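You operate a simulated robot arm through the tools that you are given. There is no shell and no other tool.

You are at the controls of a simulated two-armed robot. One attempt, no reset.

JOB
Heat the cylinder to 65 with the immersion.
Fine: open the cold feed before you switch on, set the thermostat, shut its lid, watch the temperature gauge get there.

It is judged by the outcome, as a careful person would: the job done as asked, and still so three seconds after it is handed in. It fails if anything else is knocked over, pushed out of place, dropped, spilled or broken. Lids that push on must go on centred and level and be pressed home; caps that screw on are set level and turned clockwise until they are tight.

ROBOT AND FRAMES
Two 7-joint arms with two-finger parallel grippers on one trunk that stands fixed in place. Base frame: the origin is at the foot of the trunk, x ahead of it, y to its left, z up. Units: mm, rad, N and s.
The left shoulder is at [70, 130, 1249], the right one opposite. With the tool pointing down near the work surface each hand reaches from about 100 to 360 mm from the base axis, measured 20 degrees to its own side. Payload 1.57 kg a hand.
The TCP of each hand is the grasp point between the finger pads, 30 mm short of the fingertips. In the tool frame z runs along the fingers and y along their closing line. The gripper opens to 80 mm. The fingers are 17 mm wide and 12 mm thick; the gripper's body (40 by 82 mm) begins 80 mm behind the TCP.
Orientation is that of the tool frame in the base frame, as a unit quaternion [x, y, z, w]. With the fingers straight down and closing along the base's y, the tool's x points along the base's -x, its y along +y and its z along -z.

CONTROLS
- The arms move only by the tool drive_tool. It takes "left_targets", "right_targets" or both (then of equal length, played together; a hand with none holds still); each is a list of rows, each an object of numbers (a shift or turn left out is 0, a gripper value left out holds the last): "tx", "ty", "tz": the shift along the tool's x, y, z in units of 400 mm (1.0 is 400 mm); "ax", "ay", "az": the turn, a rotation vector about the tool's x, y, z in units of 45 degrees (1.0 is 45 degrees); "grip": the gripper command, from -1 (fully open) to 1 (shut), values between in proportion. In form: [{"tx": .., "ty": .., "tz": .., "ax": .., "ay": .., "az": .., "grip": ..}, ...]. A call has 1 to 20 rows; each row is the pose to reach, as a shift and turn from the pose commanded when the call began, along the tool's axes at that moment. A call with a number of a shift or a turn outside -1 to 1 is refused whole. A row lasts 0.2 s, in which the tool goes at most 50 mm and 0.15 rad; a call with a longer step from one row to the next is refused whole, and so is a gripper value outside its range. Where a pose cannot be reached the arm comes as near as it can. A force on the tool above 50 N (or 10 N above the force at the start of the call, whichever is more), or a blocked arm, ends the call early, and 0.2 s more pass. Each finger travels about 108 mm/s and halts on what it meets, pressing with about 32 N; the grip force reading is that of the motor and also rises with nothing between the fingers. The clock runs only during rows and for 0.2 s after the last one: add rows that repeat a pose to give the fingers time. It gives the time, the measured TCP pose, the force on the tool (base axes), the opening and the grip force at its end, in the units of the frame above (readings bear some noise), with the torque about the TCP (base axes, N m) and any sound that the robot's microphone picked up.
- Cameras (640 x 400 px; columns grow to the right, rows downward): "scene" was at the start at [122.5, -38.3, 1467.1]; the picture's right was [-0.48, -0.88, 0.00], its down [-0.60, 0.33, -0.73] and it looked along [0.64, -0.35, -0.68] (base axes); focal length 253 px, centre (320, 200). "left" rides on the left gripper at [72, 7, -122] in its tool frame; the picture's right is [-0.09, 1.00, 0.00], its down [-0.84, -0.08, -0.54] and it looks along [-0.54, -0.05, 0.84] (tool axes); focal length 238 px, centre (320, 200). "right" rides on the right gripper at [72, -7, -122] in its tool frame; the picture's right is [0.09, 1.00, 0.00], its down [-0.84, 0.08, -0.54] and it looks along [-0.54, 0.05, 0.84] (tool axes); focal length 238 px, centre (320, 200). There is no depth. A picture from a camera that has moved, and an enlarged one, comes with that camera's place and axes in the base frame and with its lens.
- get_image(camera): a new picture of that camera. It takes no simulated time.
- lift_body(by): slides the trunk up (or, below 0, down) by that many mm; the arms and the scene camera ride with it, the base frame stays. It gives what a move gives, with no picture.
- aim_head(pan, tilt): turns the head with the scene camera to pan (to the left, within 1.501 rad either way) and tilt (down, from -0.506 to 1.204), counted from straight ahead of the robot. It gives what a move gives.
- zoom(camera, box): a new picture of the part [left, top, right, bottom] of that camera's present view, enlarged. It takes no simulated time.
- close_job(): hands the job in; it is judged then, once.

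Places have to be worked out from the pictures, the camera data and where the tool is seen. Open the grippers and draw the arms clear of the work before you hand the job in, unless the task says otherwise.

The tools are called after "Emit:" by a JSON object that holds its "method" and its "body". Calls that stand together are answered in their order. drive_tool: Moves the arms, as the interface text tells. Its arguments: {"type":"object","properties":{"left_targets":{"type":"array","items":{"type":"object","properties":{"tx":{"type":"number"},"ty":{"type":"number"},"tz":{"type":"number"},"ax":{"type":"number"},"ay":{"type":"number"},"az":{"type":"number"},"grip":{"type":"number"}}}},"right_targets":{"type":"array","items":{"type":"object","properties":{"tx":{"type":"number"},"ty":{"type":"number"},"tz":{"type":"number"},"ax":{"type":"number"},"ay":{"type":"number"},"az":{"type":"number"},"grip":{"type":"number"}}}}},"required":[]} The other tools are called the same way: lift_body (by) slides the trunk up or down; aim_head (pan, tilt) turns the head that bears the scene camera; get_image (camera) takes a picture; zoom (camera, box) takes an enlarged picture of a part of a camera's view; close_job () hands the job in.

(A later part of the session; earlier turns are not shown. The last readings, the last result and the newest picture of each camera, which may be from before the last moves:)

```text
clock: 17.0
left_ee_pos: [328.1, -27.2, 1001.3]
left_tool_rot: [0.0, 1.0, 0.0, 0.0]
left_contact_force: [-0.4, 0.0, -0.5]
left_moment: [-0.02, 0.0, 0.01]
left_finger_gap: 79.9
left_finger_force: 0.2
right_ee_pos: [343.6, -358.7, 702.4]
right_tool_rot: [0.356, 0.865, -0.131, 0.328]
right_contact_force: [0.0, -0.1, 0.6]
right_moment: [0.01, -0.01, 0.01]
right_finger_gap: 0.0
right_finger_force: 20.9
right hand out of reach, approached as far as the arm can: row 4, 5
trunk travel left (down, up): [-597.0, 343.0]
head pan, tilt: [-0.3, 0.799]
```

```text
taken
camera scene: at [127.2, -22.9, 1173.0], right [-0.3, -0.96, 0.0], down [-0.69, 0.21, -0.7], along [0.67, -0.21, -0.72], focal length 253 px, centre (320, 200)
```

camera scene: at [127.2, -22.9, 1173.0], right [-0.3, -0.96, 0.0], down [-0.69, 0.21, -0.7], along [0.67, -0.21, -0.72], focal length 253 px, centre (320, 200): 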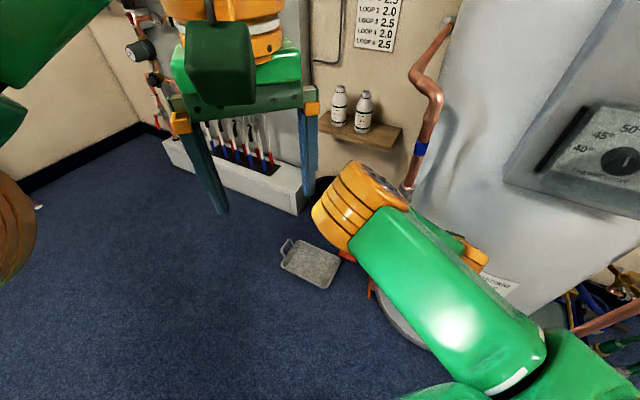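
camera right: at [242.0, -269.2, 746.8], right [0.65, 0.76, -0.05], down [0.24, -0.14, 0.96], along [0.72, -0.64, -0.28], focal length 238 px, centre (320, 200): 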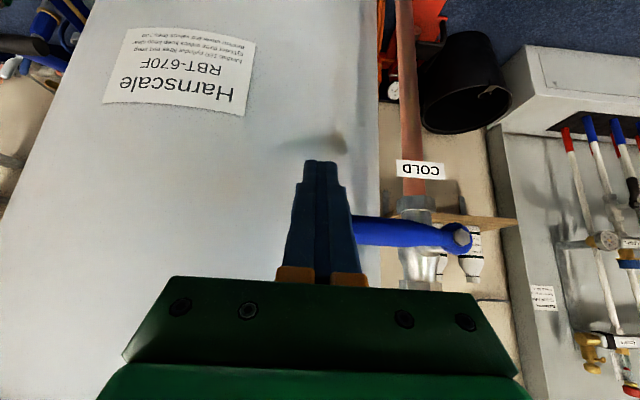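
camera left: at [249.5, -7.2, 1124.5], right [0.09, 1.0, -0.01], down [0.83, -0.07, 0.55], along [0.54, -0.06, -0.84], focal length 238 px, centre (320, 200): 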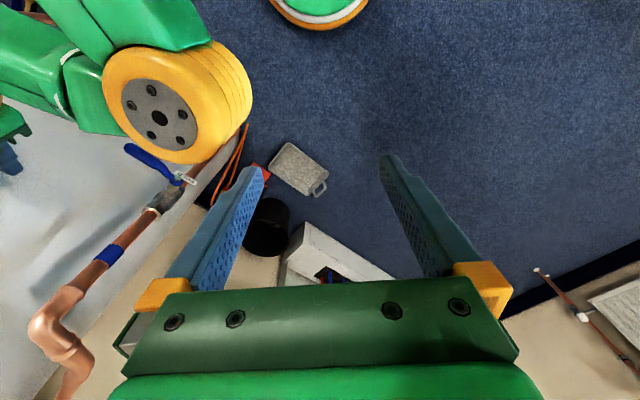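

With the hand pitched about 45°, the closed fingers can act as a peg crossing the lever plane, so I don't need them fully level. I'll dip slightly, move in, and slide left so the fingers sit just under the lever, about 65 mm out from the nut.

Emit:
{"method": "drive_tool", "body": {"right_targets": [{"tx": 0.0198, "tz": 0.0225}, {"tx": -0.013, "ty": -0.003, "tz": 0.0514}, {"tx": -0.016, "ty": 0.05, "tz": 0.053}, {"tx": -0.019, "ty": 0.1034, "tz": 0.0544}]}}

Emit:
{"method": "get_image", "body": {"camera": "right"}}

Emit:
{"method": "get_image", "body": {"camera": "left"}}

```text
clock: 18.0
left_ee_pos: [327.4, -26.7, 1002.2]
left_tool_rot: [0.0, 1.0, 0.0, 0.0]
left_contact_force: [-0.4, 0.5, 0.7]
left_moment: [0.0, -0.01, 0.01]
left_finger_gap: 80.1
left_finger_force: 0.0
right_ee_pos: [388.1, -347.6, 695.1]
right_tool_rot: [0.356, 0.865, -0.13, 0.327]
right_contact_force: [-1.2, 1.3, 0.2]
right_moment: [0.01, -0.02, -0.02]
right_finger_gap: 0.0
right_finger_force: 21.2
right hand out of reach, approached as far as the arm can: row 1, 4
trunk travel left (down, up): [-597.0, 343.0]
head pan, tilt: [-0.3, 0.799]
```

```text
taken
camera right: at [287.3, -257.9, 738.1], right [0.65, 0.76, -0.05], down [0.24, -0.14, 0.96], along [0.72, -0.64, -0.27], focal length 238 px, centre (320, 200)
```

right: 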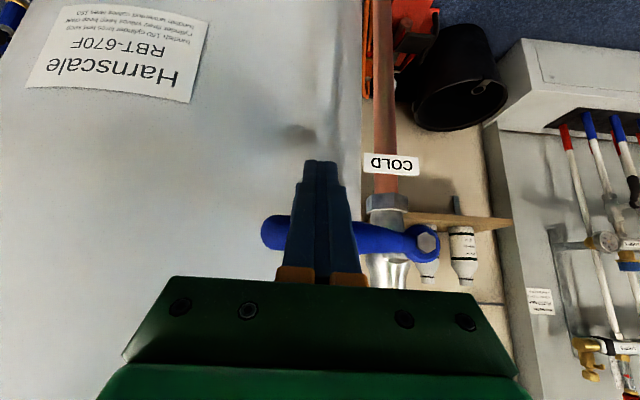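

```text
taken
camera left: at [255.4, -19.5, 1122.7], right [0.09, 1.0, 0.0], down [0.84, -0.08, 0.54], along [0.54, -0.05, -0.84], focal length 238 px, centre (320, 200)
```

left: 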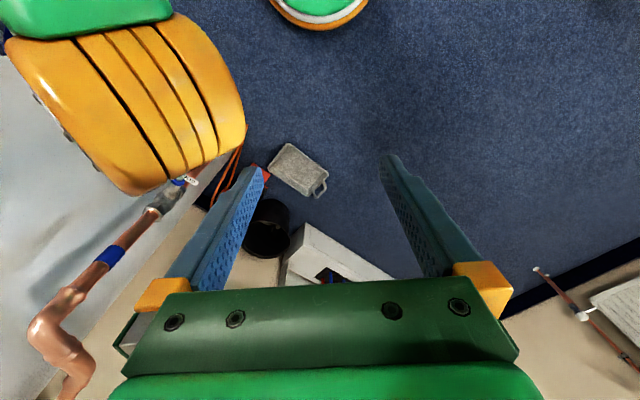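

The projection matches: the lever sits about 30 mm above where the fingers cross its plane. I'll pitch the hand up about 12° to make a better shelf and check whether the arm follows cleanly.

Emit:
{"method": "drive_tool", "body": {"right_targets": [{"tx": 0.006, "tz": 0.002, "ay": -0.14}, {"tx": 0.012, "tz": 0.004, "ay": -0.28}]}}

Emit:
{"method": "get_image", "body": {"camera": "right"}}

```text
clock: 18.3
left_ee_pos: [326.6, -26.1, 1001.6]
left_tool_rot: [-0.001, 1.0, 0.0, 0.001]
left_contact_force: [-0.1, -0.6, -0.2]
left_moment: [0.03, 0.0, 0.0]
left_finger_gap: 79.8
left_finger_force: 0.0
right_ee_pos: [389.9, -356.4, 694.6]
right_tool_rot: [0.351, 0.863, -0.136, 0.337]
right_contact_force: [-8.3, 9.1, 2.3]
right_moment: [-0.01, 0.0, 0.21]
right_finger_gap: 0.0
right_finger_force: 21.1
right hand out of reach, approached as far as the arm can: row 1
trunk travel left (down, up): [-597.0, 343.0]
head pan, tilt: [-0.3, 0.799]
stopped in row 1 (right hand): the force on the tool passed its limit at 62 N (the readings are from after the stop); the commanded pose is now the measured one
```

```text
taken
camera right: at [287.8, -265.9, 735.7], right [0.65, 0.76, -0.06], down [0.23, -0.12, 0.97], along [0.73, -0.64, -0.25], focal length 238 px, centre (320, 200)
```

right: 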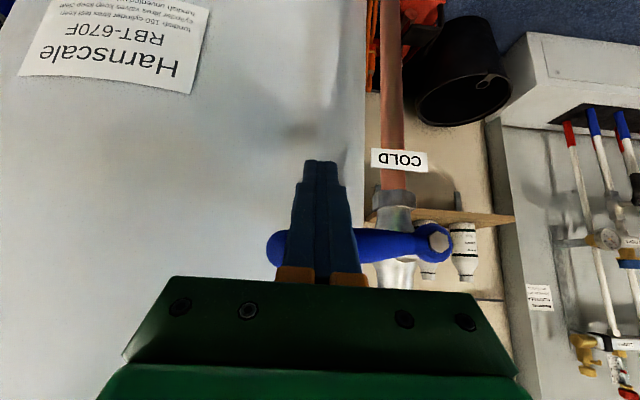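

The arm drifted outward and nudged the lever, and the call stopped. The shoulder is too low for this pose. I'll slip down and out to the right past the lever tip, then raise the trunk so the arm can reach down with the hand level.

Emit:
{"method": "drive_tool", "body": {"right_targets": [{"tx": 0.034, "tz": 0.037}, {"tx": 0.036, "ty": -0.067, "tz": 0.033}, {"tx": 0.04, "ty": -0.15, "tz": 0.03}]}}

Emit:
{"method": "get_image", "body": {"camera": "right"}}

```text
clock: 19.1
left_ee_pos: [325.7, -27.2, 1002.8]
left_tool_rot: [-0.001, 1.0, 0.0, 0.0]
left_contact_force: [0.7, -0.6, 0.3]
left_moment: [0.01, 0.01, 0.02]
left_finger_gap: 79.8
left_finger_force: 0.0
right_ee_pos: [346.4, -397.3, 674.7]
right_tool_rot: [0.351, 0.864, -0.135, 0.336]
right_contact_force: [-0.4, 0.0, 0.3]
right_moment: [0.02, -0.02, -0.01]
right_finger_gap: 0.1
right_finger_force: 21.1
right hand out of reach, approached as far as the arm can: row 1
trunk travel left (down, up): [-597.0, 343.0]
head pan, tilt: [-0.3, 0.799]
```

```text
taken
camera right: at [243.5, -306.8, 715.5], right [0.65, 0.76, -0.06], down [0.23, -0.12, 0.97], along [0.73, -0.64, -0.25], focal length 238 px, centre (320, 200)
```

right: 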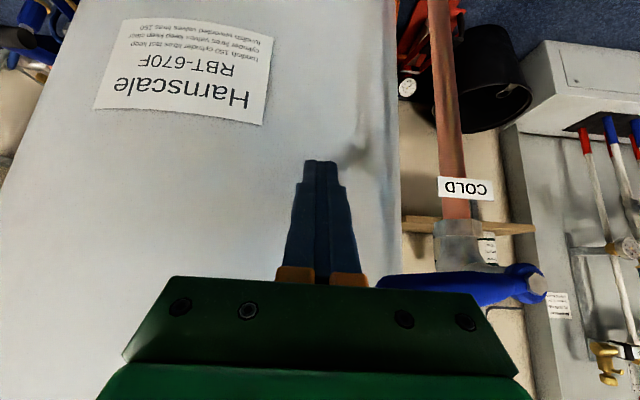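

Emit:
{"method": "lift_body", "body": {"by": 70}}

Emit:
{"method": "drive_tool", "body": {"right_targets": [{"tx": 0.055, "tz": 0.05}, {"tx": 0.11, "tz": 0.1}, {"tx": 0.15, "tz": 0.14}]}}

Emit:
{"method": "get_image", "body": {"camera": "scene"}}

```text
clock: 20.2
left_ee_pos: [326.8, -26.9, 1071.7]
left_tool_rot: [0.0, 1.0, 0.0, -0.001]
left_contact_force: [0.0, 0.5, -0.3]
left_moment: [-0.01, 0.01, 0.0]
left_finger_gap: 79.9
left_finger_force: 0.0
right_ee_pos: [346.1, -397.0, 743.8]
right_tool_rot: [0.351, 0.863, -0.135, 0.336]
right_contact_force: [0.5, 0.4, 0.1]
right_moment: [-0.02, 0.01, 0.0]
right_finger_gap: 0.1
right_finger_force: 21.2
trunk travel left (down, up): [-667.0, 273.0]
head pan, tilt: [-0.3, 0.799]
```

```text
clock: 21.0
left_ee_pos: [327.0, -26.2, 1072.7]
left_tool_rot: [0.0, 1.0, 0.0, 0.0]
left_contact_force: [0.9, -0.1, 0.9]
left_moment: [-0.04, 0.0, 0.0]
left_finger_gap: 79.8
left_finger_force: 0.2
right_ee_pos: [363.1, -406.3, 698.1]
right_tool_rot: [0.353, 0.864, -0.136, 0.331]
right_contact_force: [0.0, 1.0, -0.9]
right_moment: [0.02, -0.02, -0.07]
right_finger_gap: 0.0
right_finger_force: 21.1
right hand out of reach, approached as far as the arm can: row 1, 2, 3
trunk travel left (down, up): [-667.0, 273.0]
head pan, tilt: [-0.3, 0.799]
```

```text
taken
camera scene: at [126.4, -22.2, 1243.1], right [-0.3, -0.96, 0.0], down [-0.68, 0.21, -0.7], along [0.67, -0.21, -0.72], focal length 253 px, centre (320, 200)
```

scene: 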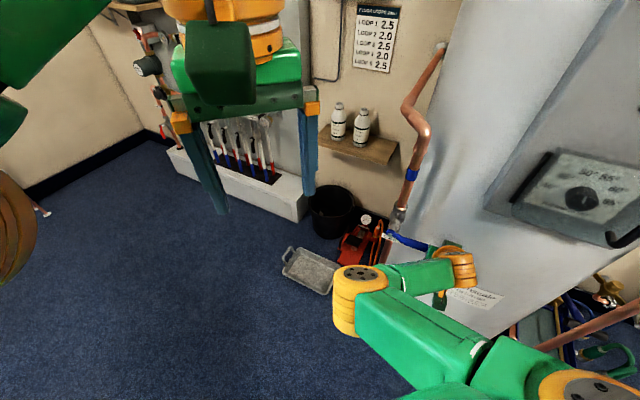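

Raising the trunk made the drift worse. With the shoulder at z≈959, the under-lever pose at 45° pitch was reached to within a few mm, and the upward arc should only ease the limit. I'll go back to that trunk height and set the fingers under the lever again.

Emit:
{"method": "lift_body", "body": {"by": -70}}

Emit:
{"method": "get_image", "body": {"camera": "right"}}

```text
clock: 22.1
left_ee_pos: [327.8, -26.5, 1000.9]
left_tool_rot: [0.0, 1.0, -0.001, 0.0]
left_contact_force: [0.4, -0.1, 1.2]
left_moment: [-0.03, 0.02, 0.02]
left_finger_gap: 80.2
left_finger_force: 0.1
right_ee_pos: [362.1, -406.8, 629.2]
right_tool_rot: [0.353, 0.865, -0.137, 0.33]
right_contact_force: [0.1, 0.0, -0.1]
right_moment: [-0.01, -0.01, -0.03]
right_finger_gap: 0.0
right_finger_force: 21.4
trunk travel left (down, up): [-597.0, 343.0]
head pan, tilt: [-0.3, 0.799]
```

```text
taken
camera right: at [260.6, -316.5, 671.3], right [0.65, 0.76, -0.06], down [0.24, -0.13, 0.96], along [0.72, -0.64, -0.26], focal length 238 px, centre (320, 200)
```

right: 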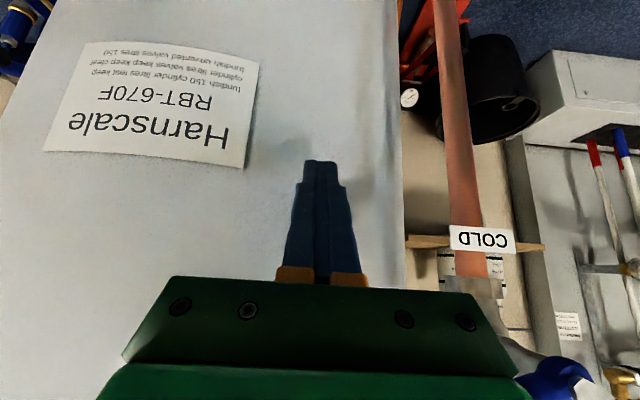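

Emit:
{"method": "drive_tool", "body": {"right_targets": [{"tx": 0.006, "ty": 0.078, "tz": -0.033}, {"tx": 0.011, "ty": 0.156, "tz": -0.065}, {"tx": -0.022, "ty": 0.156, "tz": -0.102}, {"tx": -0.0555, "ty": 0.156, "tz": -0.139}]}}

Emit:
{"method": "get_image", "body": {"camera": "right"}}

```text
clock: 23.1
left_ee_pos: [326.5, -26.7, 1002.1]
left_tool_rot: [0.0, 1.0, 0.001, 0.001]
left_contact_force: [0.6, 0.2, -0.9]
left_moment: [-0.01, 0.01, -0.01]
left_finger_gap: 80.1
left_finger_force: 0.1
right_ee_pos: [393.2, -351.9, 688.1]
right_tool_rot: [0.353, 0.865, -0.135, 0.33]
right_contact_force: [-0.3, -0.4, 0.1]
right_moment: [-0.02, 0.0, 0.0]
right_finger_gap: 0.0
right_finger_force: 21.4
right hand out of reach, approached as far as the arm can: row 1, 2, 3, 4
trunk travel left (down, up): [-597.0, 343.0]
head pan, tilt: [-0.3, 0.799]
```

```text
taken
camera right: at [291.2, -261.3, 730.6], right [0.65, 0.76, -0.06], down [0.24, -0.13, 0.96], along [0.72, -0.64, -0.27], focal length 238 px, centre (320, 200)
```

right: 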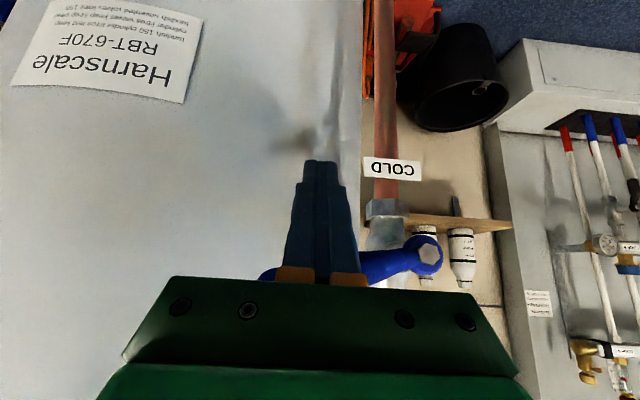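

The fingers are under the lever at about 66 mm from the nut. I'll push up along the start of the arc and check the force and the lever's response.

Emit:
{"method": "drive_tool", "body": {"right_targets": [{"tx": -0.025, "tz": -0.028}, {"tx": -0.04, "tz": -0.045}, {"tx": -0.055, "ty": -0.0025, "tz": -0.0616}, {"tx": -0.07, "ty": 0.0, "tz": -0.078}, {"tx": -0.0852, "ty": 0.0025, "tz": -0.095}]}}

Emit:
{"method": "get_image", "body": {"camera": "right"}}

```text
clock: 24.3
left_ee_pos: [327.2, -26.9, 1001.6]
left_tool_rot: [0.0, 1.0, 0.0, 0.0]
left_contact_force: [-0.6, 0.6, -0.3]
left_moment: [0.04, 0.02, -0.02]
left_finger_gap: 79.9
left_finger_force: 0.1
right_ee_pos: [393.4, -352.9, 738.5]
right_tool_rot: [0.354, 0.864, -0.136, 0.331]
right_contact_force: [-1.1, 0.6, -1.2]
right_moment: [-0.06, -0.01, 0.04]
right_finger_gap: 0.0
right_finger_force: 21.4
trunk travel left (down, up): [-597.0, 343.0]
head pan, tilt: [-0.3, 0.799]
```

```text
taken
camera right: at [292.3, -261.1, 780.6], right [0.65, 0.76, -0.06], down [0.24, -0.13, 0.96], along [0.72, -0.64, -0.26], focal length 238 px, centre (320, 200)
```

right: 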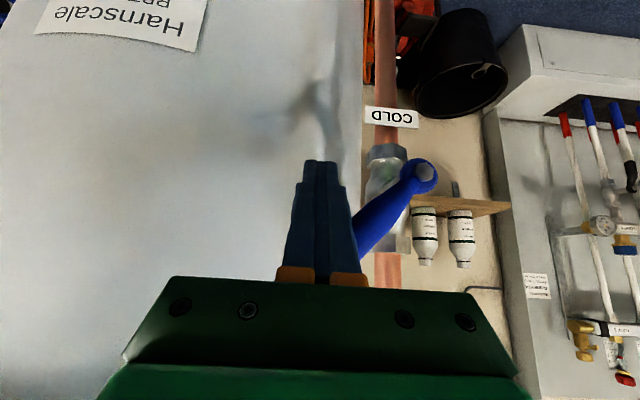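

The lever is swinging up easily, now at about 35–40°. I'll carry on along the arc toward vertical.

Emit:
{"method": "drive_tool", "body": {"right_targets": [{"tx": -0.0269, "ty": 0.02, "tz": -0.028}, {"tx": -0.0517, "ty": 0.0467, "tz": -0.053}, {"tx": -0.062, "ty": 0.065, "tz": -0.0625}, {"tx": -0.072, "ty": 0.084, "tz": -0.072}, {"tx": -0.079, "ty": 0.104, "tz": -0.078}, {"tx": -0.0858, "ty": 0.124, "tz": -0.0833}]}}

Emit:
{"method": "get_image", "body": {"camera": "right"}}

```text
clock: 25.7
left_ee_pos: [322.5, -29.8, 1001.7]
left_tool_rot: [0.001, 1.0, 0.001, 0.002]
left_contact_force: [-0.8, 0.3, 0.1]
left_moment: [-0.01, 0.02, 0.03]
left_finger_gap: 80.0
left_finger_force: 0.0
right_ee_pos: [430.9, -327.3, 786.9]
right_tool_rot: [0.354, 0.864, -0.135, 0.331]
right_contact_force: [-11.0, -3.0, -5.2]
right_moment: [-0.08, -0.06, 0.21]
right_finger_gap: 0.3
right_finger_force: 21.2
right hand out of reach, approached as far as the arm can: row 5, 6
trunk travel left (down, up): [-597.0, 343.0]
head pan, tilt: [-0.3, 0.799]
```

```text
taken
camera right: at [328.5, -238.2, 828.5], right [0.65, 0.76, -0.06], down [0.24, -0.13, 0.96], along [0.72, -0.64, -0.27], focal length 238 px, centre (320, 200)
```

right: 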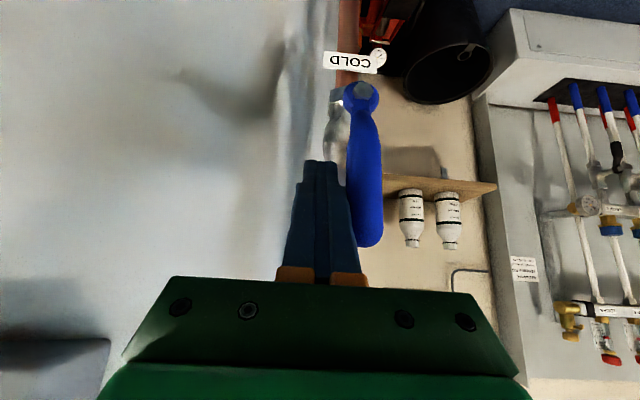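

The lever now looks vertical, in line with the pipe. I'll push a few more millimetres to see whether it's at its stop.

Emit:
{"method": "drive_tool", "body": {"right_targets": [{"ty": 0.01}, {"ty": 0.02}, {"ty": 0.02}]}}

Emit:
{"method": "zoom", "body": {"camera": "right", "box": [280, 30, 440, 290]}}

Emit:
{"method": "get_image", "body": {"camera": "left"}}

```text
clock: 26.5
left_ee_pos: [318.3, -30.1, 1003.6]
left_tool_rot: [0.0, 1.0, 0.003, 0.005]
left_contact_force: [-0.7, 0.2, 0.2]
left_moment: [0.03, 0.04, 0.0]
left_finger_gap: 79.9
left_finger_force: 0.0
right_ee_pos: [431.3, -328.8, 787.3]
right_tool_rot: [0.354, 0.865, -0.132, 0.331]
right_contact_force: [-41.1, -8.4, -16.6]
right_moment: [-0.24, -0.28, 0.81]
right_finger_gap: 0.0
right_finger_force: 21.0
right hand out of reach, approached as far as the arm can: row 2, 3
trunk travel left (down, up): [-597.0, 343.0]
head pan, tilt: [-0.3, 0.799]
```

```text
1.54 times, centred on (360, 160) of right
camera zoom: at [329.7, -238.4, 829.2], right [0.65, 0.76, -0.06], down [0.24, -0.13, 0.96], along [0.72, -0.64, -0.27], focal length 367 px, centre (258, 262)
```

zoom: 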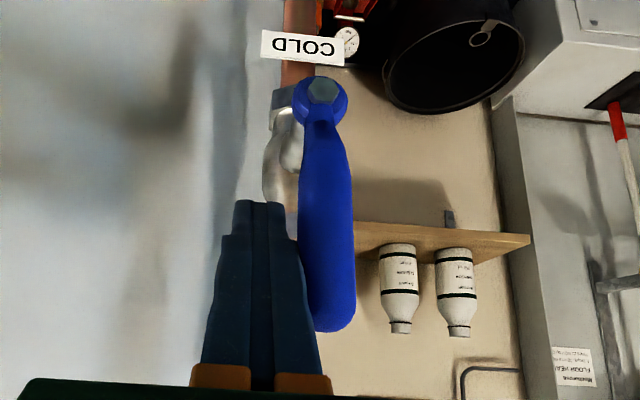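

```text
taken
camera left: at [245.5, -24.6, 1124.9], right [0.09, 1.0, 0.01], down [0.83, -0.08, 0.55], along [0.55, -0.05, -0.84], focal length 238 px, centre (320, 200)
```

left: 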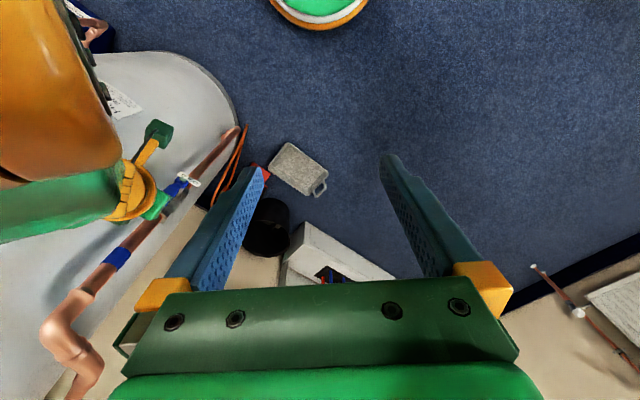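

The force rose to 45 N with no further movement, so the lever is at its open stop and in line with the pipe. The cold feed is open. I'll back the fingers off to the right and out.

Emit:
{"method": "drive_tool", "body": {"right_targets": [{"ty": -0.04}, {"ty": -0.12}, {"tx": -0.02, "ty": -0.16, "tz": -0.06}, {"tx": -0.04, "ty": -0.18, "tz": -0.12}]}}

Emit:
{"method": "get_image", "body": {"camera": "right"}}

Emit:
{"method": "get_image", "body": {"camera": "scene"}}

```text
clock: 27.5
left_ee_pos: [327.4, -26.5, 1001.5]
left_tool_rot: [0.001, 1.0, 0.0, 0.0]
left_contact_force: [-0.6, -0.1, 0.1]
left_moment: [0.01, 0.03, 0.0]
left_finger_gap: 80.0
left_finger_force: 0.0
right_ee_pos: [373.0, -363.2, 828.8]
right_tool_rot: [0.357, 0.865, -0.135, 0.326]
right_contact_force: [-0.5, 0.3, -0.7]
right_moment: [-0.01, 0.02, 0.0]
right_finger_gap: 0.2
right_finger_force: 21.3
trunk travel left (down, up): [-597.0, 343.0]
head pan, tilt: [-0.3, 0.799]
```

```text
taken
camera right: at [271.8, -272.5, 872.3], right [0.65, 0.75, -0.06], down [0.25, -0.14, 0.96], along [0.72, -0.64, -0.27], focal length 238 px, centre (320, 200)
```

right: 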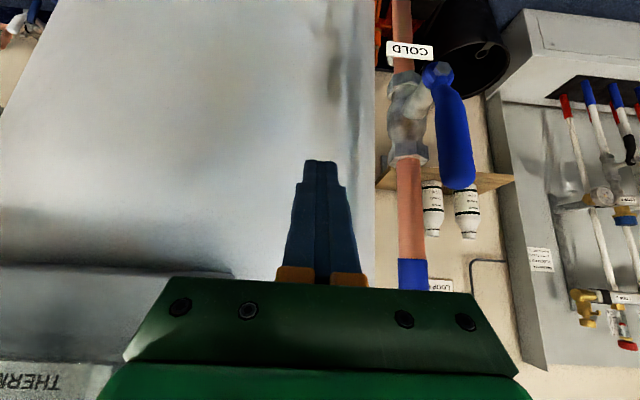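

```text
taken
camera scene: at [126.4, -22.3, 1173.1], right [-0.3, -0.96, 0.0], down [-0.68, 0.21, -0.7], along [0.67, -0.21, -0.72], focal length 253 px, centre (320, 200)
```

scene: 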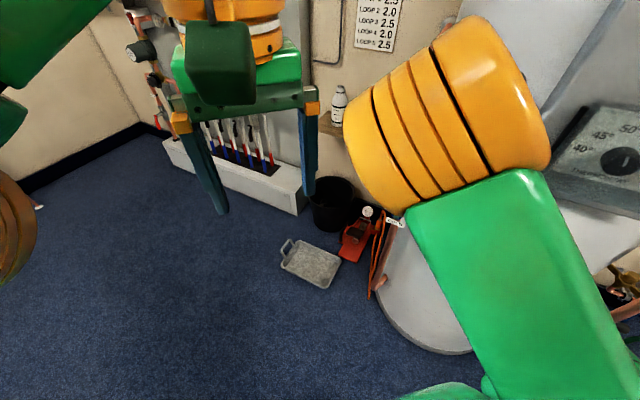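

The lever is upright and stays there. Next is the panel. I'll take the hand back and up along the clear column left of the panel, so the arm reaches upward from the shoulder.

Emit:
{"method": "drive_tool", "body": {"right_targets": [{"tx": -0.002, "ty": 0.004, "tz": -0.076}, {"tx": -0.003, "ty": 0.008, "tz": -0.152}, {"tx": -0.005, "ty": 0.0127, "tz": -0.2285}, {"tx": -0.055, "ty": 0.0127, "tz": -0.285}, {"tx": -0.105, "ty": 0.0127, "tz": -0.341}, {"tx": -0.154, "ty": 0.0127, "tz": -0.397}, {"tx": -0.204, "ty": 0.0127, "tz": -0.454}, {"tx": -0.253, "ty": 0.0127, "tz": -0.51}]}}

Emit:
{"method": "aim_head", "body": {"pan": -0.75, "tilt": 0.5}}

Emit:
{"method": "get_image", "body": {"camera": "right"}}

Emit:
{"method": "get_image", "body": {"camera": "scene"}}

```text
clock: 29.3
left_ee_pos: [327.4, -26.1, 1002.7]
left_tool_rot: [0.0, 1.0, -0.001, -0.001]
left_contact_force: [0.4, -0.2, -1.0]
left_moment: [-0.02, -0.03, 0.01]
left_finger_gap: 80.0
left_finger_force: 0.0
right_ee_pos: [351.8, -354.5, 1063.5]
right_tool_rot: [0.352, 0.865, -0.135, 0.331]
right_contact_force: [0.9, 1.6, 0.1]
right_moment: [0.01, 0.01, 0.03]
right_finger_gap: 0.1
right_finger_force: 21.1
right hand out of reach, approached as far as the arm can: row 2, 3, 4, 5, 6, 7, 8
trunk travel left (down, up): [-597.0, 343.0]
head pan, tilt: [-0.3, 0.799]
```

```text
clock: 30.2
left_ee_pos: [326.3, -26.7, 1001.2]
left_tool_rot: [0.001, 1.0, 0.0, 0.0]
left_contact_force: [-0.3, 0.5, -0.8]
left_moment: [-0.05, -0.01, 0.01]
left_finger_gap: 79.9
left_finger_force: 0.0
right_ee_pos: [351.6, -353.2, 1062.0]
right_tool_rot: [0.351, 0.865, -0.136, 0.331]
right_contact_force: [0.4, 0.9, 0.0]
right_moment: [0.03, 0.02, -0.01]
right_finger_gap: 0.1
right_finger_force: 21.2
trunk travel left (down, up): [-597.0, 343.0]
head pan, tilt: [-0.75, 0.499]
```

```text
taken
camera right: at [250.3, -264.8, 1104.8], right [0.65, 0.76, -0.06], down [0.24, -0.13, 0.96], along [0.72, -0.64, -0.27], focal length 238 px, centre (320, 200)
```

right: 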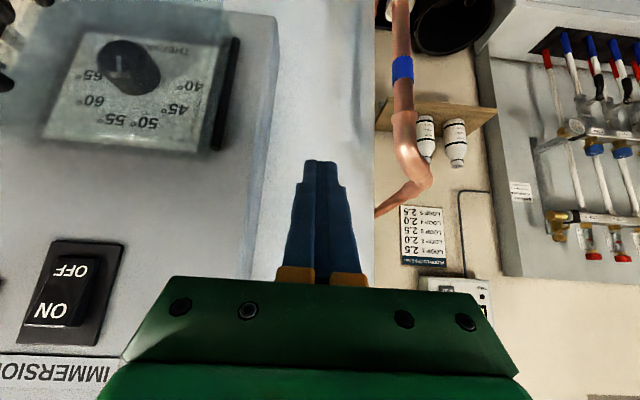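

```text
taken
camera scene: at [116.3, -60.6, 1199.0], right [-0.68, -0.73, 0.0], down [-0.35, 0.33, -0.88], along [0.64, -0.6, -0.48], focal length 253 px, centre (320, 200)
```

scene: 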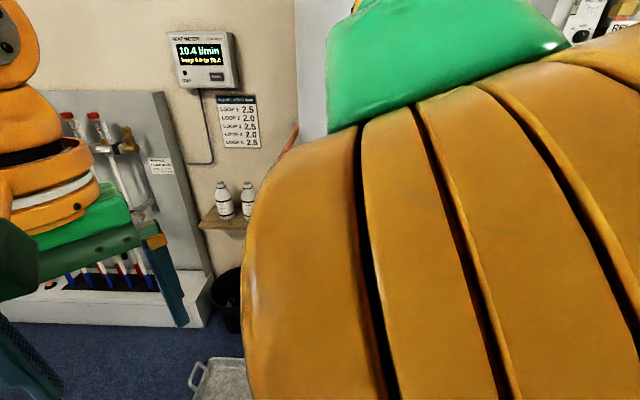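

The elbow is now tight by the head, and something limits how far back the hand can come. I'll test in free space whether rolling the hand about its own axis frees the arm, using a small roll with a slight pull-back.

Emit:
{"method": "drive_tool", "body": {"right_targets": [{"az": -0.15}, {"az": -0.3}, {"az": -0.45}, {"az": -0.6}]}}

Emit:
{"method": "drive_tool", "body": {"right_targets": [{"tz": -0.04}, {"tz": -0.08}]}}

```text
clock: 31.2
left_ee_pos: [327.8, -26.7, 1002.0]
left_tool_rot: [0.0, 1.0, -0.001, 0.0]
left_contact_force: [0.4, 0.0, 1.2]
left_moment: [-0.02, -0.01, -0.05]
left_finger_gap: 80.0
left_finger_force: 0.1
right_ee_pos: [351.8, -354.5, 1061.7]
right_tool_rot: [0.14, 0.923, -0.209, 0.29]
right_contact_force: [0.7, -0.3, -0.5]
right_moment: [0.01, 0.0, 0.04]
right_finger_gap: 0.0
right_finger_force: 21.0
trunk travel left (down, up): [-597.0, 343.0]
head pan, tilt: [-0.75, 0.499]
```

```text
clock: 31.8
left_ee_pos: [327.0, -26.7, 1001.9]
left_tool_rot: [-0.001, 1.0, 0.0, 0.0]
left_contact_force: [-0.4, 0.3, -0.8]
left_moment: [-0.01, -0.01, -0.01]
left_finger_gap: 79.9
left_finger_force: 0.2
right_ee_pos: [342.8, -346.5, 1090.9]
right_tool_rot: [0.14, 0.924, -0.209, 0.289]
right_contact_force: [-0.1, 0.7, -0.4]
right_moment: [0.04, -0.01, -0.01]
right_finger_gap: 0.1
right_finger_force: 21.3
right hand out of reach, approached as far as the arm can: row 1, 2
trunk travel left (down, up): [-597.0, 343.0]
head pan, tilt: [-0.75, 0.499]
```

Rolling the hand is free but doesn't lift the limit, so it comes from how close in the wrist is. A 45–50° downward pitch still suits the handle, knob and switch, because the pads can straddle them. I'll look closely at the thermostat from here.

Emit:
{"method": "drive_tool", "body": {"right_targets": [{"az": 0.15}, {"az": 0.3}, {"az": 0.45}, {"az": 0.6}]}}

Emit:
{"method": "get_image", "body": {"camera": "right"}}

Emit:
{"method": "zoom", "body": {"camera": "right", "box": [0, 0, 290, 180]}}

```text
clock: 32.8
left_ee_pos: [326.7, -27.7, 1000.9]
left_tool_rot: [0.0, 1.0, 0.001, 0.0]
left_contact_force: [0.2, 0.9, 0.6]
left_moment: [0.01, 0.0, 0.02]
left_finger_gap: 79.9
left_finger_force: 0.1
right_ee_pos: [343.1, -349.1, 1090.1]
right_tool_rot: [0.352, 0.865, -0.135, 0.331]
right_contact_force: [0.1, -0.5, 0.9]
right_moment: [0.0, 0.0, -0.02]
right_finger_gap: 0.2
right_finger_force: 21.3
trunk travel left (down, up): [-597.0, 343.0]
head pan, tilt: [-0.75, 0.499]
```

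```text
taken
camera right: at [241.6, -258.9, 1133.5], right [0.65, 0.76, -0.06], down [0.24, -0.13, 0.96], along [0.72, -0.64, -0.27], focal length 238 px, centre (320, 200)
```

right: 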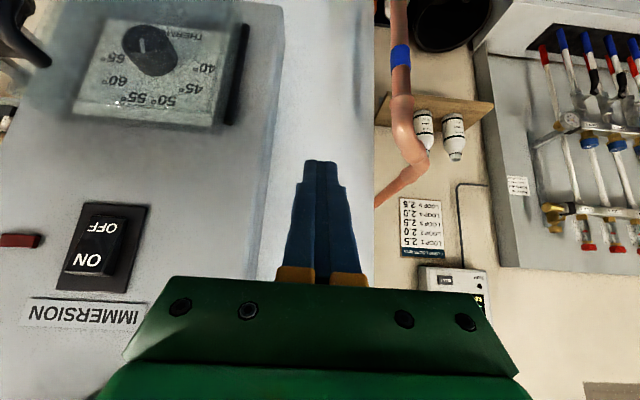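

```text
2.21 times, centred on (145, 90) of right
camera zoom: at [241.6, -258.9, 1133.5], right [0.65, 0.76, -0.06], down [0.24, -0.13, 0.96], along [0.72, -0.64, -0.27], focal length 526 px, centre (706, 443)
```

zoom: 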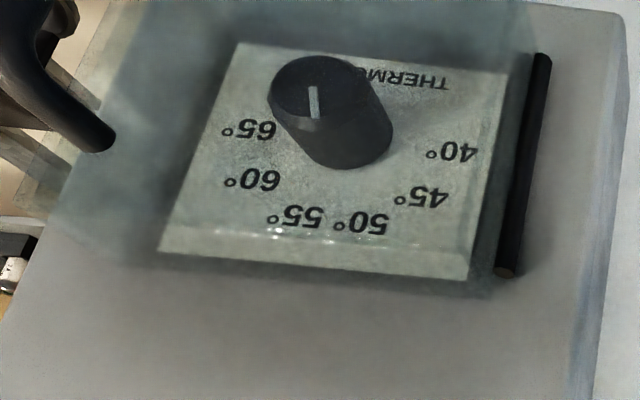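

Triangulating the panel with well-spaced views gives these positions, as distance right of the nut, depth and height:
- **Panel face:** depth about -548.
- **Switch:** about [273,-487,1128].
- **Knob face:** about [255,-468,972].
- **Lid hinge:** about [321,-441].
- **Handle bar:** about [194,-479], z 940–1005.

I'll move the hand right, staying above the lid and clear of the face, to a spot in front of the handle.

Emit:
{"method": "drive_tool", "body": {"right_targets": [{"tx": 0.018, "ty": -0.081, "tz": -0.016}, {"tx": 0.036, "ty": -0.162, "tz": -0.033}, {"tx": 0.054, "ty": -0.243, "tz": -0.049}, {"tx": 0.073, "ty": -0.324, "tz": -0.065}, {"tx": 0.091, "ty": -0.405, "tz": -0.082}, {"tx": 0.109, "ty": -0.486, "tz": -0.098}]}}

Emit:
{"method": "get_image", "body": {"camera": "right"}}

Emit:
{"method": "get_image", "body": {"camera": "scene"}}

```text
clock: 34.2
left_ee_pos: [326.3, -27.3, 1001.2]
left_tool_rot: [0.0, 1.0, 0.0, 0.001]
left_contact_force: [0.7, -0.2, -0.8]
left_moment: [0.04, -0.03, 0.02]
left_finger_gap: 80.1
left_finger_force: 0.1
right_ee_pos: [163.4, -444.5, 1089.5]
right_tool_rot: [0.352, 0.865, -0.135, 0.331]
right_contact_force: [-0.3, 0.5, 0.3]
right_moment: [0.02, -0.02, -0.01]
right_finger_gap: 0.0
right_finger_force: 21.4
right hand out of reach, approached as far as the arm can: row 1, 2
trunk travel left (down, up): [-597.0, 343.0]
head pan, tilt: [-0.75, 0.499]
```

```text
taken
camera right: at [61.3, -355.0, 1132.4], right [0.65, 0.76, -0.06], down [0.24, -0.13, 0.96], along [0.72, -0.64, -0.27], focal length 238 px, centre (320, 200)
```

right: 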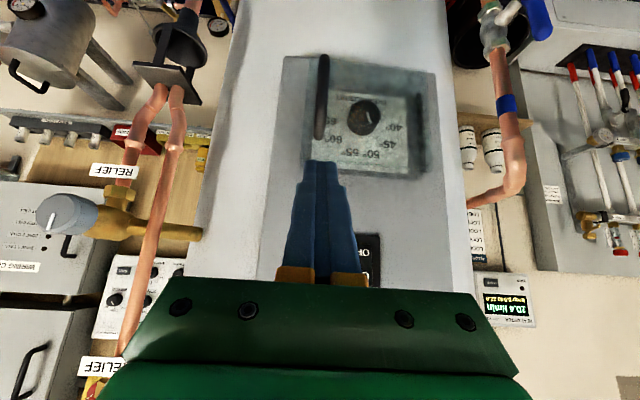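

```text
taken
camera scene: at [115.3, -61.7, 1199.1], right [-0.68, -0.73, 0.0], down [-0.35, 0.33, -0.88], along [0.64, -0.6, -0.48], focal length 253 px, centre (320, 200)
```

scene: 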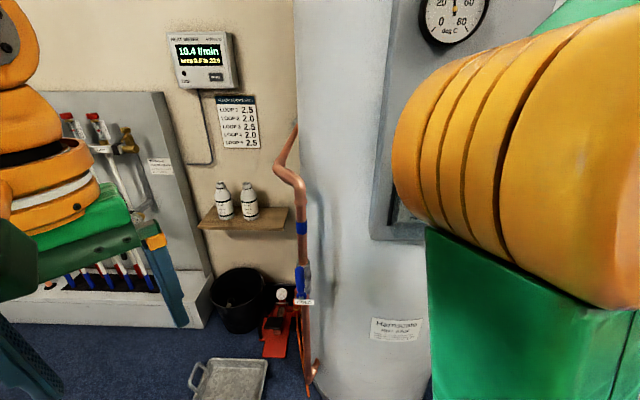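

That worked: there was no limit here, and the handle lines up with the fingers. I'll zoom in to refine the handle's position before gripping it.

Emit:
{"method": "zoom", "body": {"camera": "right", "box": [260, 30, 460, 190]}}

```text
2.50 times, centred on (360, 110) of right
camera zoom: at [61.3, -355.0, 1132.4], right [0.65, 0.76, -0.06], down [0.24, -0.13, 0.96], along [0.72, -0.64, -0.27], focal length 596 px, centre (220, 425)
```

zoom: 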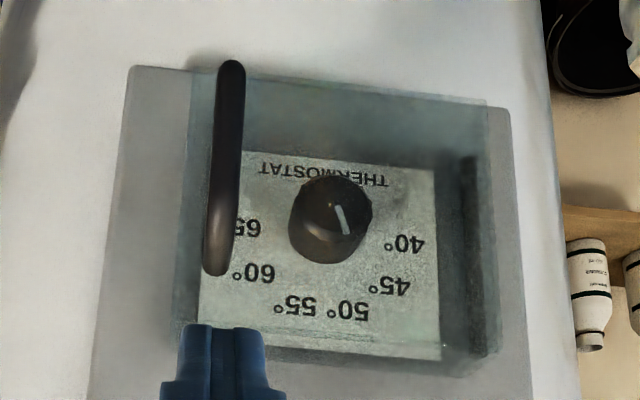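

The handle bar is at about [194,-479], z 940–1015. The pointer is at 50, with 65 lying horizontally to the right, so I'll need about 108° clockwise. I'll open the gripper to 40 mm and lower it in front of the handle.

Emit:
{"method": "drive_tool", "body": {"right_targets": [{"tx": 0.048, "tz": 0.053, "grip": 0.0}, {"tx": 0.096, "tz": 0.107, "grip": 0.0}, {"tx": 0.143, "tz": 0.16, "grip": 0.0}, {"tx": 0.191, "tz": 0.213, "grip": 0.0}]}}

Emit:
{"method": "get_image", "body": {"camera": "right"}}

```text
clock: 35.2
left_ee_pos: [327.9, -27.6, 1001.8]
left_tool_rot: [0.0, 1.0, -0.001, 0.0]
left_contact_force: [0.1, 0.6, 0.3]
left_moment: [0.02, 0.04, 0.01]
left_finger_gap: 79.8
left_finger_force: 0.1
right_ee_pos: [165.7, -444.5, 976.3]
right_tool_rot: [0.351, 0.865, -0.135, 0.332]
right_contact_force: [0.5, -0.2, 0.5]
right_moment: [0.03, 0.01, 0.02]
right_finger_gap: 40.1
right_finger_force: 0.0
trunk travel left (down, up): [-597.0, 343.0]
head pan, tilt: [-0.75, 0.499]
```

```text
taken
camera right: at [63.2, -354.1, 1018.2], right [0.65, 0.76, -0.06], down [0.24, -0.13, 0.96], along [0.72, -0.64, -0.27], focal length 238 px, centre (320, 200)
```

right: 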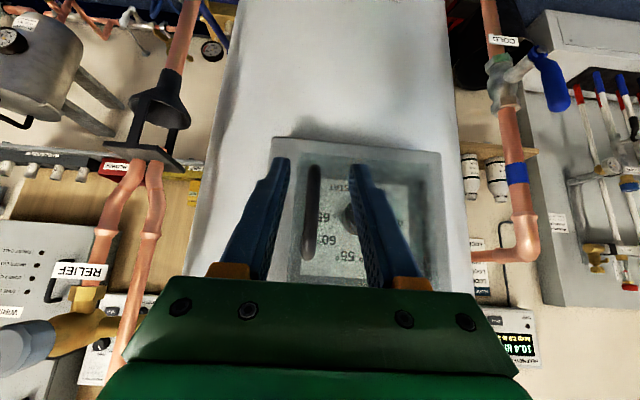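

The bar sits between the open fingers. I'll move in 43 mm to the bar and close on it.

Emit:
{"method": "drive_tool", "body": {"right_targets": [{"tx": -0.038, "ty": -0.006, "tz": 0.036, "grip": 0.0}, {"tx": -0.075, "ty": -0.0113, "tz": 0.072, "grip": 0.0}, {"tx": -0.075, "ty": -0.0113, "tz": 0.072, "grip": 1}, {"tx": -0.075, "ty": -0.0113, "tz": 0.072, "grip": 1}, {"tx": -0.075, "ty": -0.0113, "tz": 0.072, "grip": 1}]}}

Emit:
{"method": "get_image", "body": {"camera": "right"}}

```text
clock: 36.4
left_ee_pos: [328.2, -27.9, 1001.9]
left_tool_rot: [0.0, 1.0, -0.001, -0.001]
left_contact_force: [-0.2, -0.6, 0.4]
left_moment: [0.03, -0.01, -0.02]
left_finger_gap: 79.9
left_finger_force: 0.0
right_ee_pos: [194.3, -476.4, 973.8]
right_tool_rot: [0.352, 0.866, -0.135, 0.33]
right_contact_force: [2.5, 2.3, -5.6]
right_moment: [-0.05, -0.14, -0.01]
right_finger_gap: 10.9
right_finger_force: 28.4
trunk travel left (down, up): [-597.0, 343.0]
head pan, tilt: [-0.75, 0.499]
```

```text
taken
camera right: at [91.4, -386.0, 1016.7], right [0.65, 0.76, -0.06], down [0.24, -0.13, 0.96], along [0.72, -0.64, -0.27], focal length 238 px, centre (320, 200)
```

right: 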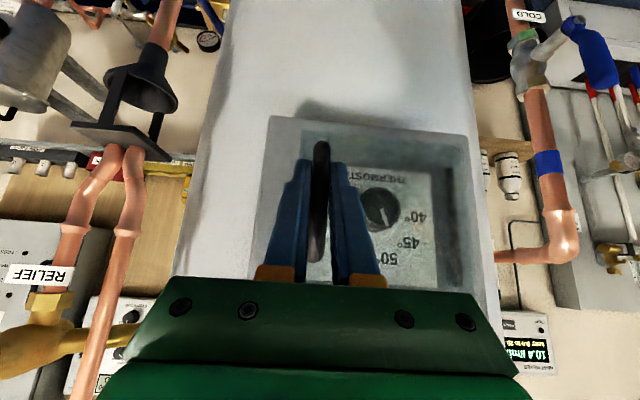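

The bar is gripped, with a 10.9 mm gap and 28 N. I'll swing the lid open about its left hinge, turning the hand with it, and check after 15°.

Emit:
{"method": "drive_tool", "body": {"right_targets": [{"tx": 0.0135, "ty": 0.0115, "tz": -0.012, "ax": -0.056, "az": -0.062}, {"tx": 0.0267, "ty": 0.0241, "tz": -0.024, "ax": -0.111, "az": -0.124}, {"tx": 0.039, "ty": 0.038, "tz": -0.035, "ax": -0.167, "az": -0.186}, {"tx": 0.0508, "ty": 0.0527, "tz": -0.0456, "ax": -0.223, "az": -0.248}]}}

Emit:
{"method": "get_image", "body": {"camera": "right"}}

```text
clock: 37.4
left_ee_pos: [325.5, -27.8, 1001.6]
left_tool_rot: [0.0, 1.0, 0.002, 0.002]
left_contact_force: [-0.3, 0.6, -0.8]
left_moment: [0.01, 0.0, 0.0]
left_finger_gap: 79.8
left_finger_force: 0.0
right_ee_pos: [183.0, -442.6, 974.6]
right_tool_rot: [0.237, 0.903, -0.091, 0.346]
right_contact_force: [-8.2, -1.0, -1.5]
right_moment: [0.33, -0.1, -0.12]
right_finger_gap: 10.6
right_finger_force: 28.4
trunk travel left (down, up): [-597.0, 343.0]
head pan, tilt: [-0.75, 0.499]
```

```text
taken
camera right: at [61.8, -382.3, 1017.0], right [0.43, 0.9, -0.06], down [0.26, -0.06, 0.96], along [0.86, -0.43, -0.26], focal length 238 px, centre (320, 200)
```

right: 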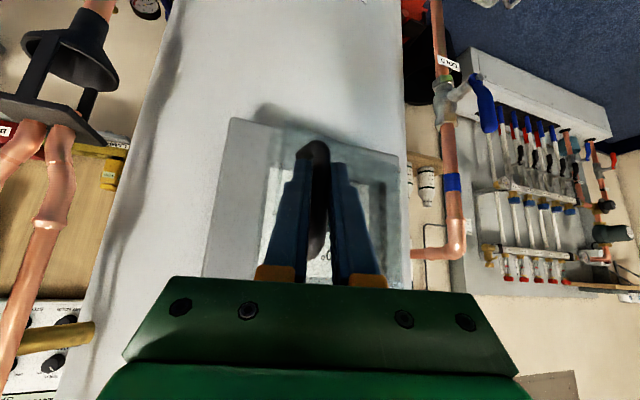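

The lid follows with little force. I'll keep going another 30° along the arc.

Emit:
{"method": "drive_tool", "body": {"right_targets": [{"tx": 0.0108, "ty": 0.0425, "tz": -0.0097, "ax": -0.111, "az": -0.124}, {"tx": 0.0198, "ty": 0.085, "tz": -0.0178, "ax": -0.223, "az": -0.248}, {"tx": 0.0245, "ty": 0.1288, "tz": -0.022, "ax": -0.334, "az": -0.372}, {"tx": 0.0248, "ty": 0.1725, "tz": -0.0223, "ax": -0.445, "az": -0.496}]}}

Emit:
{"method": "get_image", "body": {"camera": "right"}}

Emit:
{"method": "get_image", "body": {"camera": "scene"}}

```text
clock: 38.4
left_ee_pos: [321.9, -25.3, 1004.8]
left_tool_rot: [-0.001, 1.0, -0.001, 0.002]
left_contact_force: [-0.4, -0.3, -0.2]
left_moment: [-0.01, -0.01, 0.04]
left_finger_gap: 80.1
left_finger_force: 0.0
right_ee_pos: [203.7, -373.9, 974.7]
right_tool_rot: [-0.007, 0.933, 0.002, 0.359]
right_contact_force: [-17.1, 9.2, -8.8]
right_moment: [0.52, -0.11, -0.03]
right_finger_gap: 11.4
right_finger_force: 28.1
trunk travel left (down, up): [-597.0, 343.0]
head pan, tilt: [-0.75, 0.499]
```

```text
taken
camera right: at [67.9, -381.5, 1017.9], right [-0.08, 0.99, -0.06], down [0.25, 0.08, 0.96], along [0.96, 0.06, -0.26], focal length 238 px, centre (320, 200)
```

right: 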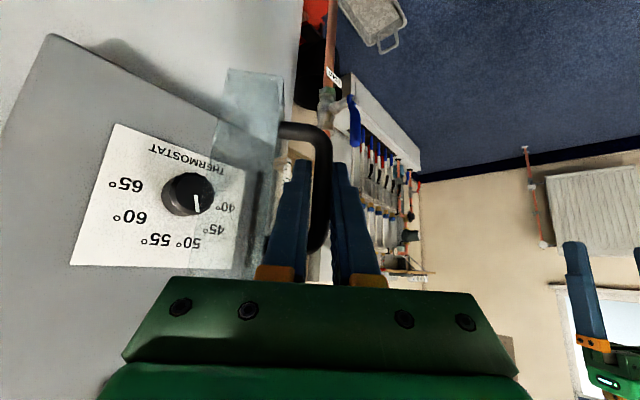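

```text
taken
camera scene: at [109.8, -58.5, 1199.7], right [-0.68, -0.73, 0.0], down [-0.35, 0.32, -0.88], along [0.65, -0.6, -0.47], focal length 253 px, centre (320, 200)
```

scene: 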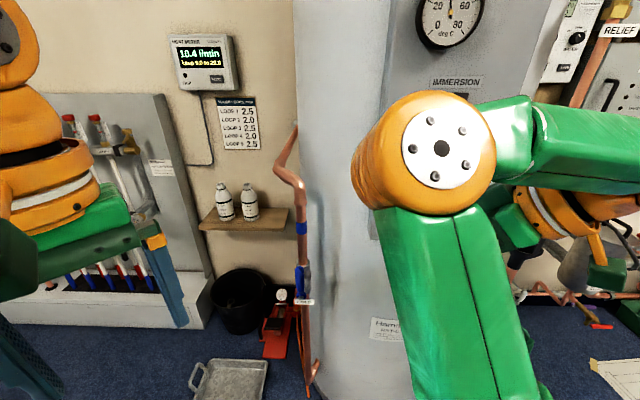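

The lid is open about 45° and the dial is now uncovered. I'll keep swinging it toward 90° so it's out of the hand's way.

Emit:
{"method": "drive_tool", "body": {"right_targets": [{"tx": -0.0189, "ty": 0.036, "tz": 0.017, "ax": -0.112, "az": -0.123}, {"tx": -0.0407, "ty": 0.0688, "tz": 0.0365, "ax": -0.223, "az": -0.247}, {"tx": -0.0655, "ty": 0.0975, "tz": 0.0588, "ax": -0.335, "az": -0.37}]}}

Emit:
{"method": "get_image", "body": {"camera": "right"}}

```text
clock: 39.1
left_ee_pos: [308.3, -39.1, 1009.4]
left_tool_rot: [0.003, 1.0, 0.003, 0.012]
left_contact_force: [-0.6, 1.9, 1.2]
left_moment: [-0.14, -0.09, 0.0]
left_finger_gap: 80.0
left_finger_force: 0.0
right_ee_pos: [211.0, -358.7, 975.8]
right_tool_rot: [-0.139, 0.921, 0.05, 0.359]
right_contact_force: [-48.1, -18.7, -1.2]
right_moment: [0.98, -3.65, -5.89]
right_finger_gap: 10.7
right_finger_force: 28.5
trunk travel left (down, up): [-597.0, 343.0]
head pan, tilt: [-0.75, 0.499]
stopped in row 3 (right hand): the force on the tool passed its limit at 53 N (the readings are from after the stop); the commanded pose is now the measured one
```

```text
taken
camera right: at [83.5, -404.1, 1017.2], right [-0.36, 0.93, -0.07], down [0.22, 0.15, 0.96], along [0.91, 0.33, -0.26], focal length 238 px, centre (320, 200)
```

right: 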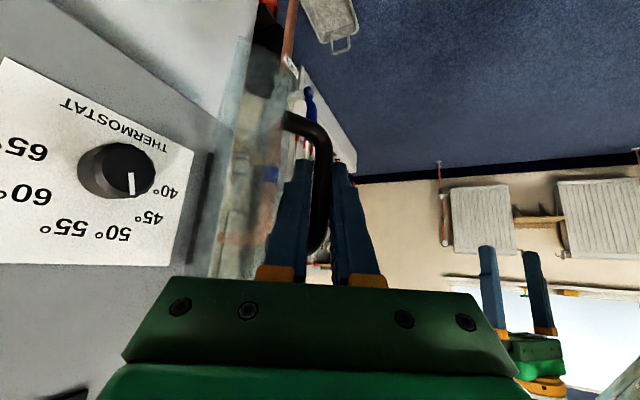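

The force jumped to about 50 N, so the lid seems to have met a stop near 50–55° or something is binding. I'll ease back at once to relieve it and then look.

Emit:
{"method": "drive_tool", "body": {"right_targets": [{"tx": 0.008, "ty": -0.012, "tz": -0.0075, "ax": 0.105, "az": 0.115}, {"tx": 0.0163, "ty": -0.024, "tz": -0.0148, "ax": 0.21, "az": 0.229}]}}

Emit:
{"method": "get_image", "body": {"camera": "right"}}

Emit:
{"method": "get_image", "body": {"camera": "scene"}}

```text
clock: 39.4
left_ee_pos: [305.3, -26.9, 1010.1]
left_tool_rot: [-0.01, 1.0, 0.003, 0.013]
left_contact_force: [-0.1, 1.5, -0.9]
left_moment: [-0.06, -0.07, -0.01]
left_finger_gap: 79.9
left_finger_force: 0.1
right_ee_pos: [216.0, -351.5, 976.4]
right_tool_rot: [-0.126, 0.924, 0.047, 0.359]
right_contact_force: [-43.3, -22.7, 11.5]
right_moment: [-0.21, -2.16, -6.04]
right_finger_gap: 10.4
right_finger_force: 28.3
trunk travel left (down, up): [-597.0, 343.0]
head pan, tilt: [-0.75, 0.499]
stopped in row 1 (left hand): the arm was blocked; the commanded pose is now the measured one
```

```text
taken
camera right: at [86.8, -393.5, 1017.0], right [-0.33, 0.94, -0.07], down [0.22, 0.14, 0.96], along [0.92, 0.3, -0.26], focal length 238 px, centre (320, 200)
```

right: 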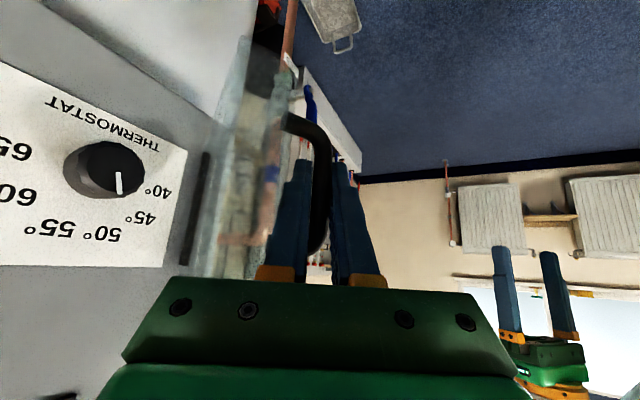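

```text
taken
camera scene: at [85.1, -96.1, 1201.0], right [-0.74, -0.67, -0.02], down [-0.3, 0.36, -0.88], along [0.6, -0.65, -0.47], focal length 253 px, centre (320, 200)
```

scene: 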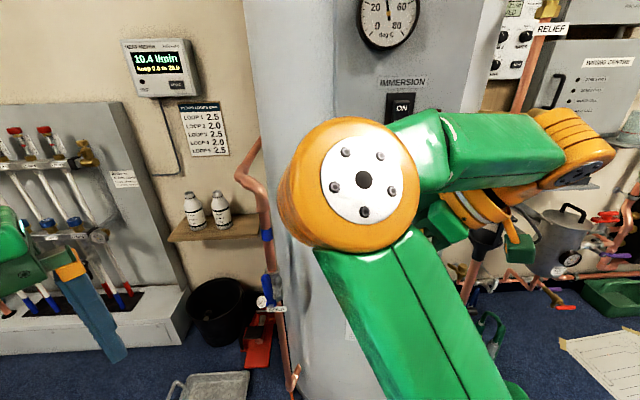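

The whole trunk has twisted and the left arm reports being blocked, so something is binding on the right arm. I'll look closely before moving any further.

Emit:
{"method": "zoom", "body": {"camera": "scene", "box": [380, 60, 640, 320]}}

Emit:
{"method": "get_image", "body": {"camera": "left"}}

Emit:
{"method": "zoom", "body": {"camera": "right", "box": [160, 20, 420, 300]}}

```text
1.54 times, centred on (510, 190) of scene
camera zoom: at [85.1, -96.1, 1201.0], right [-0.74, -0.67, -0.02], down [-0.3, 0.36, -0.88], along [0.6, -0.65, -0.47], focal length 389 px, centre (28, 215)
```

zoom: 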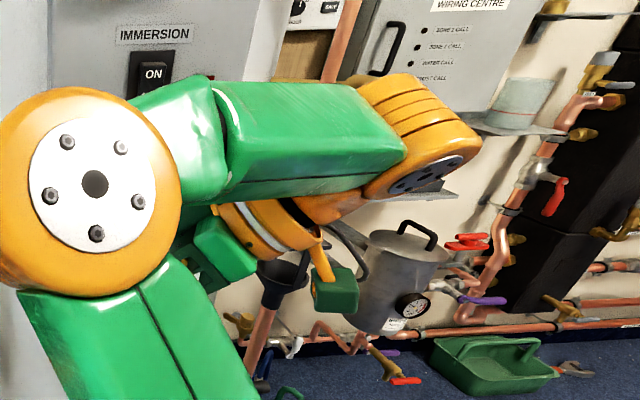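

```text
taken
camera left: at [230.5, -22.5, 1128.6], right [0.07, 1.0, 0.01], down [0.82, -0.06, 0.56], along [0.56, -0.03, -0.83], focal length 238 px, centre (320, 200)
```

left: 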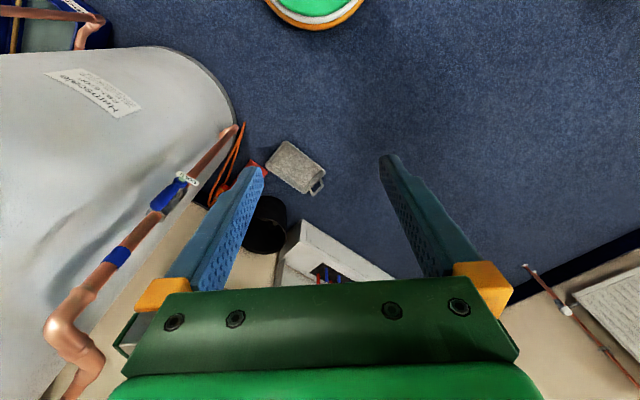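

```text
1.43 times, centred on (290, 160) of right
camera zoom: at [86.8, -393.5, 1017.0], right [-0.33, 0.94, -0.07], down [0.22, 0.14, 0.96], along [0.92, 0.3, -0.26], focal length 340 px, centre (363, 257)
```

zoom: 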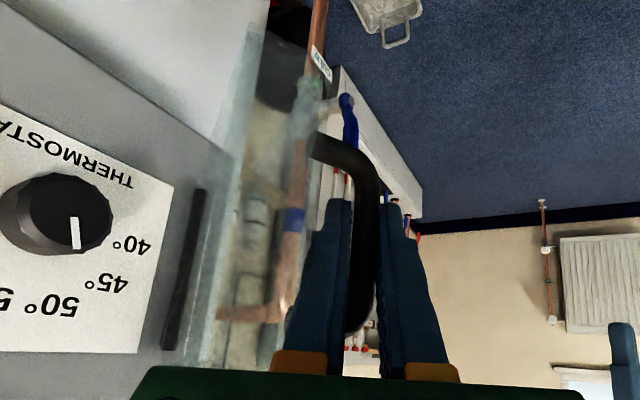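

I can't see the hand or elbow touching anything obvious. The trunk may still be swinging after that stop, so I'll hold still for half a second and re-read.

Emit:
{"method": "drive_tool", "body": {"right_targets": [{"grip": 1}, {"grip": 1}, {"grip": 1}]}}

Emit:
{"method": "get_image", "body": {"camera": "scene"}}

```text
clock: 39.8
left_ee_pos: [303.2, -10.8, 1008.2]
left_tool_rot: [-0.023, 1.0, 0.0, 0.014]
left_contact_force: [-11.2, 8.8, -3.0]
left_moment: [-1.0, -1.15, -0.04]
left_finger_gap: 80.0
left_finger_force: 0.0
right_ee_pos: [196.3, -403.4, 959.4]
right_tool_rot: [-0.028, 0.956, 0.019, 0.291]
right_contact_force: [23.8, -40.5, 48.5]
right_moment: [2.26, -3.25, 1.17]
right_finger_gap: 13.8
right_finger_force: 30.2
trunk travel left (down, up): [-597.0, 343.0]
head pan, tilt: [-0.75, 0.499]
stopped in row 1 (left hand): the arm was blocked; the commanded pose is now the measured one
```

```text
taken
camera scene: at [62.1, -142.0, 1201.3], right [-0.83, -0.55, -0.02], down [-0.25, 0.4, -0.88], along [0.49, -0.73, -0.47], focal length 253 px, centre (320, 200)
```

scene: 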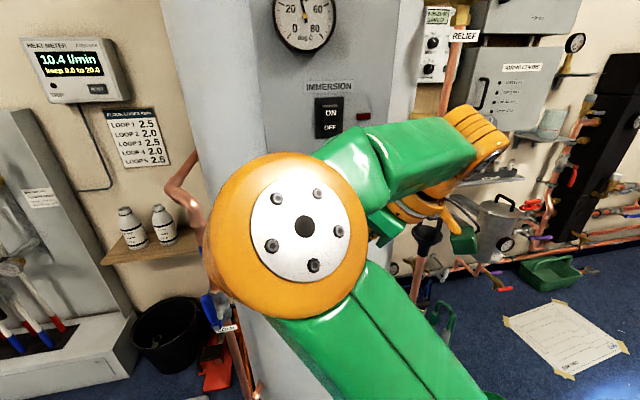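

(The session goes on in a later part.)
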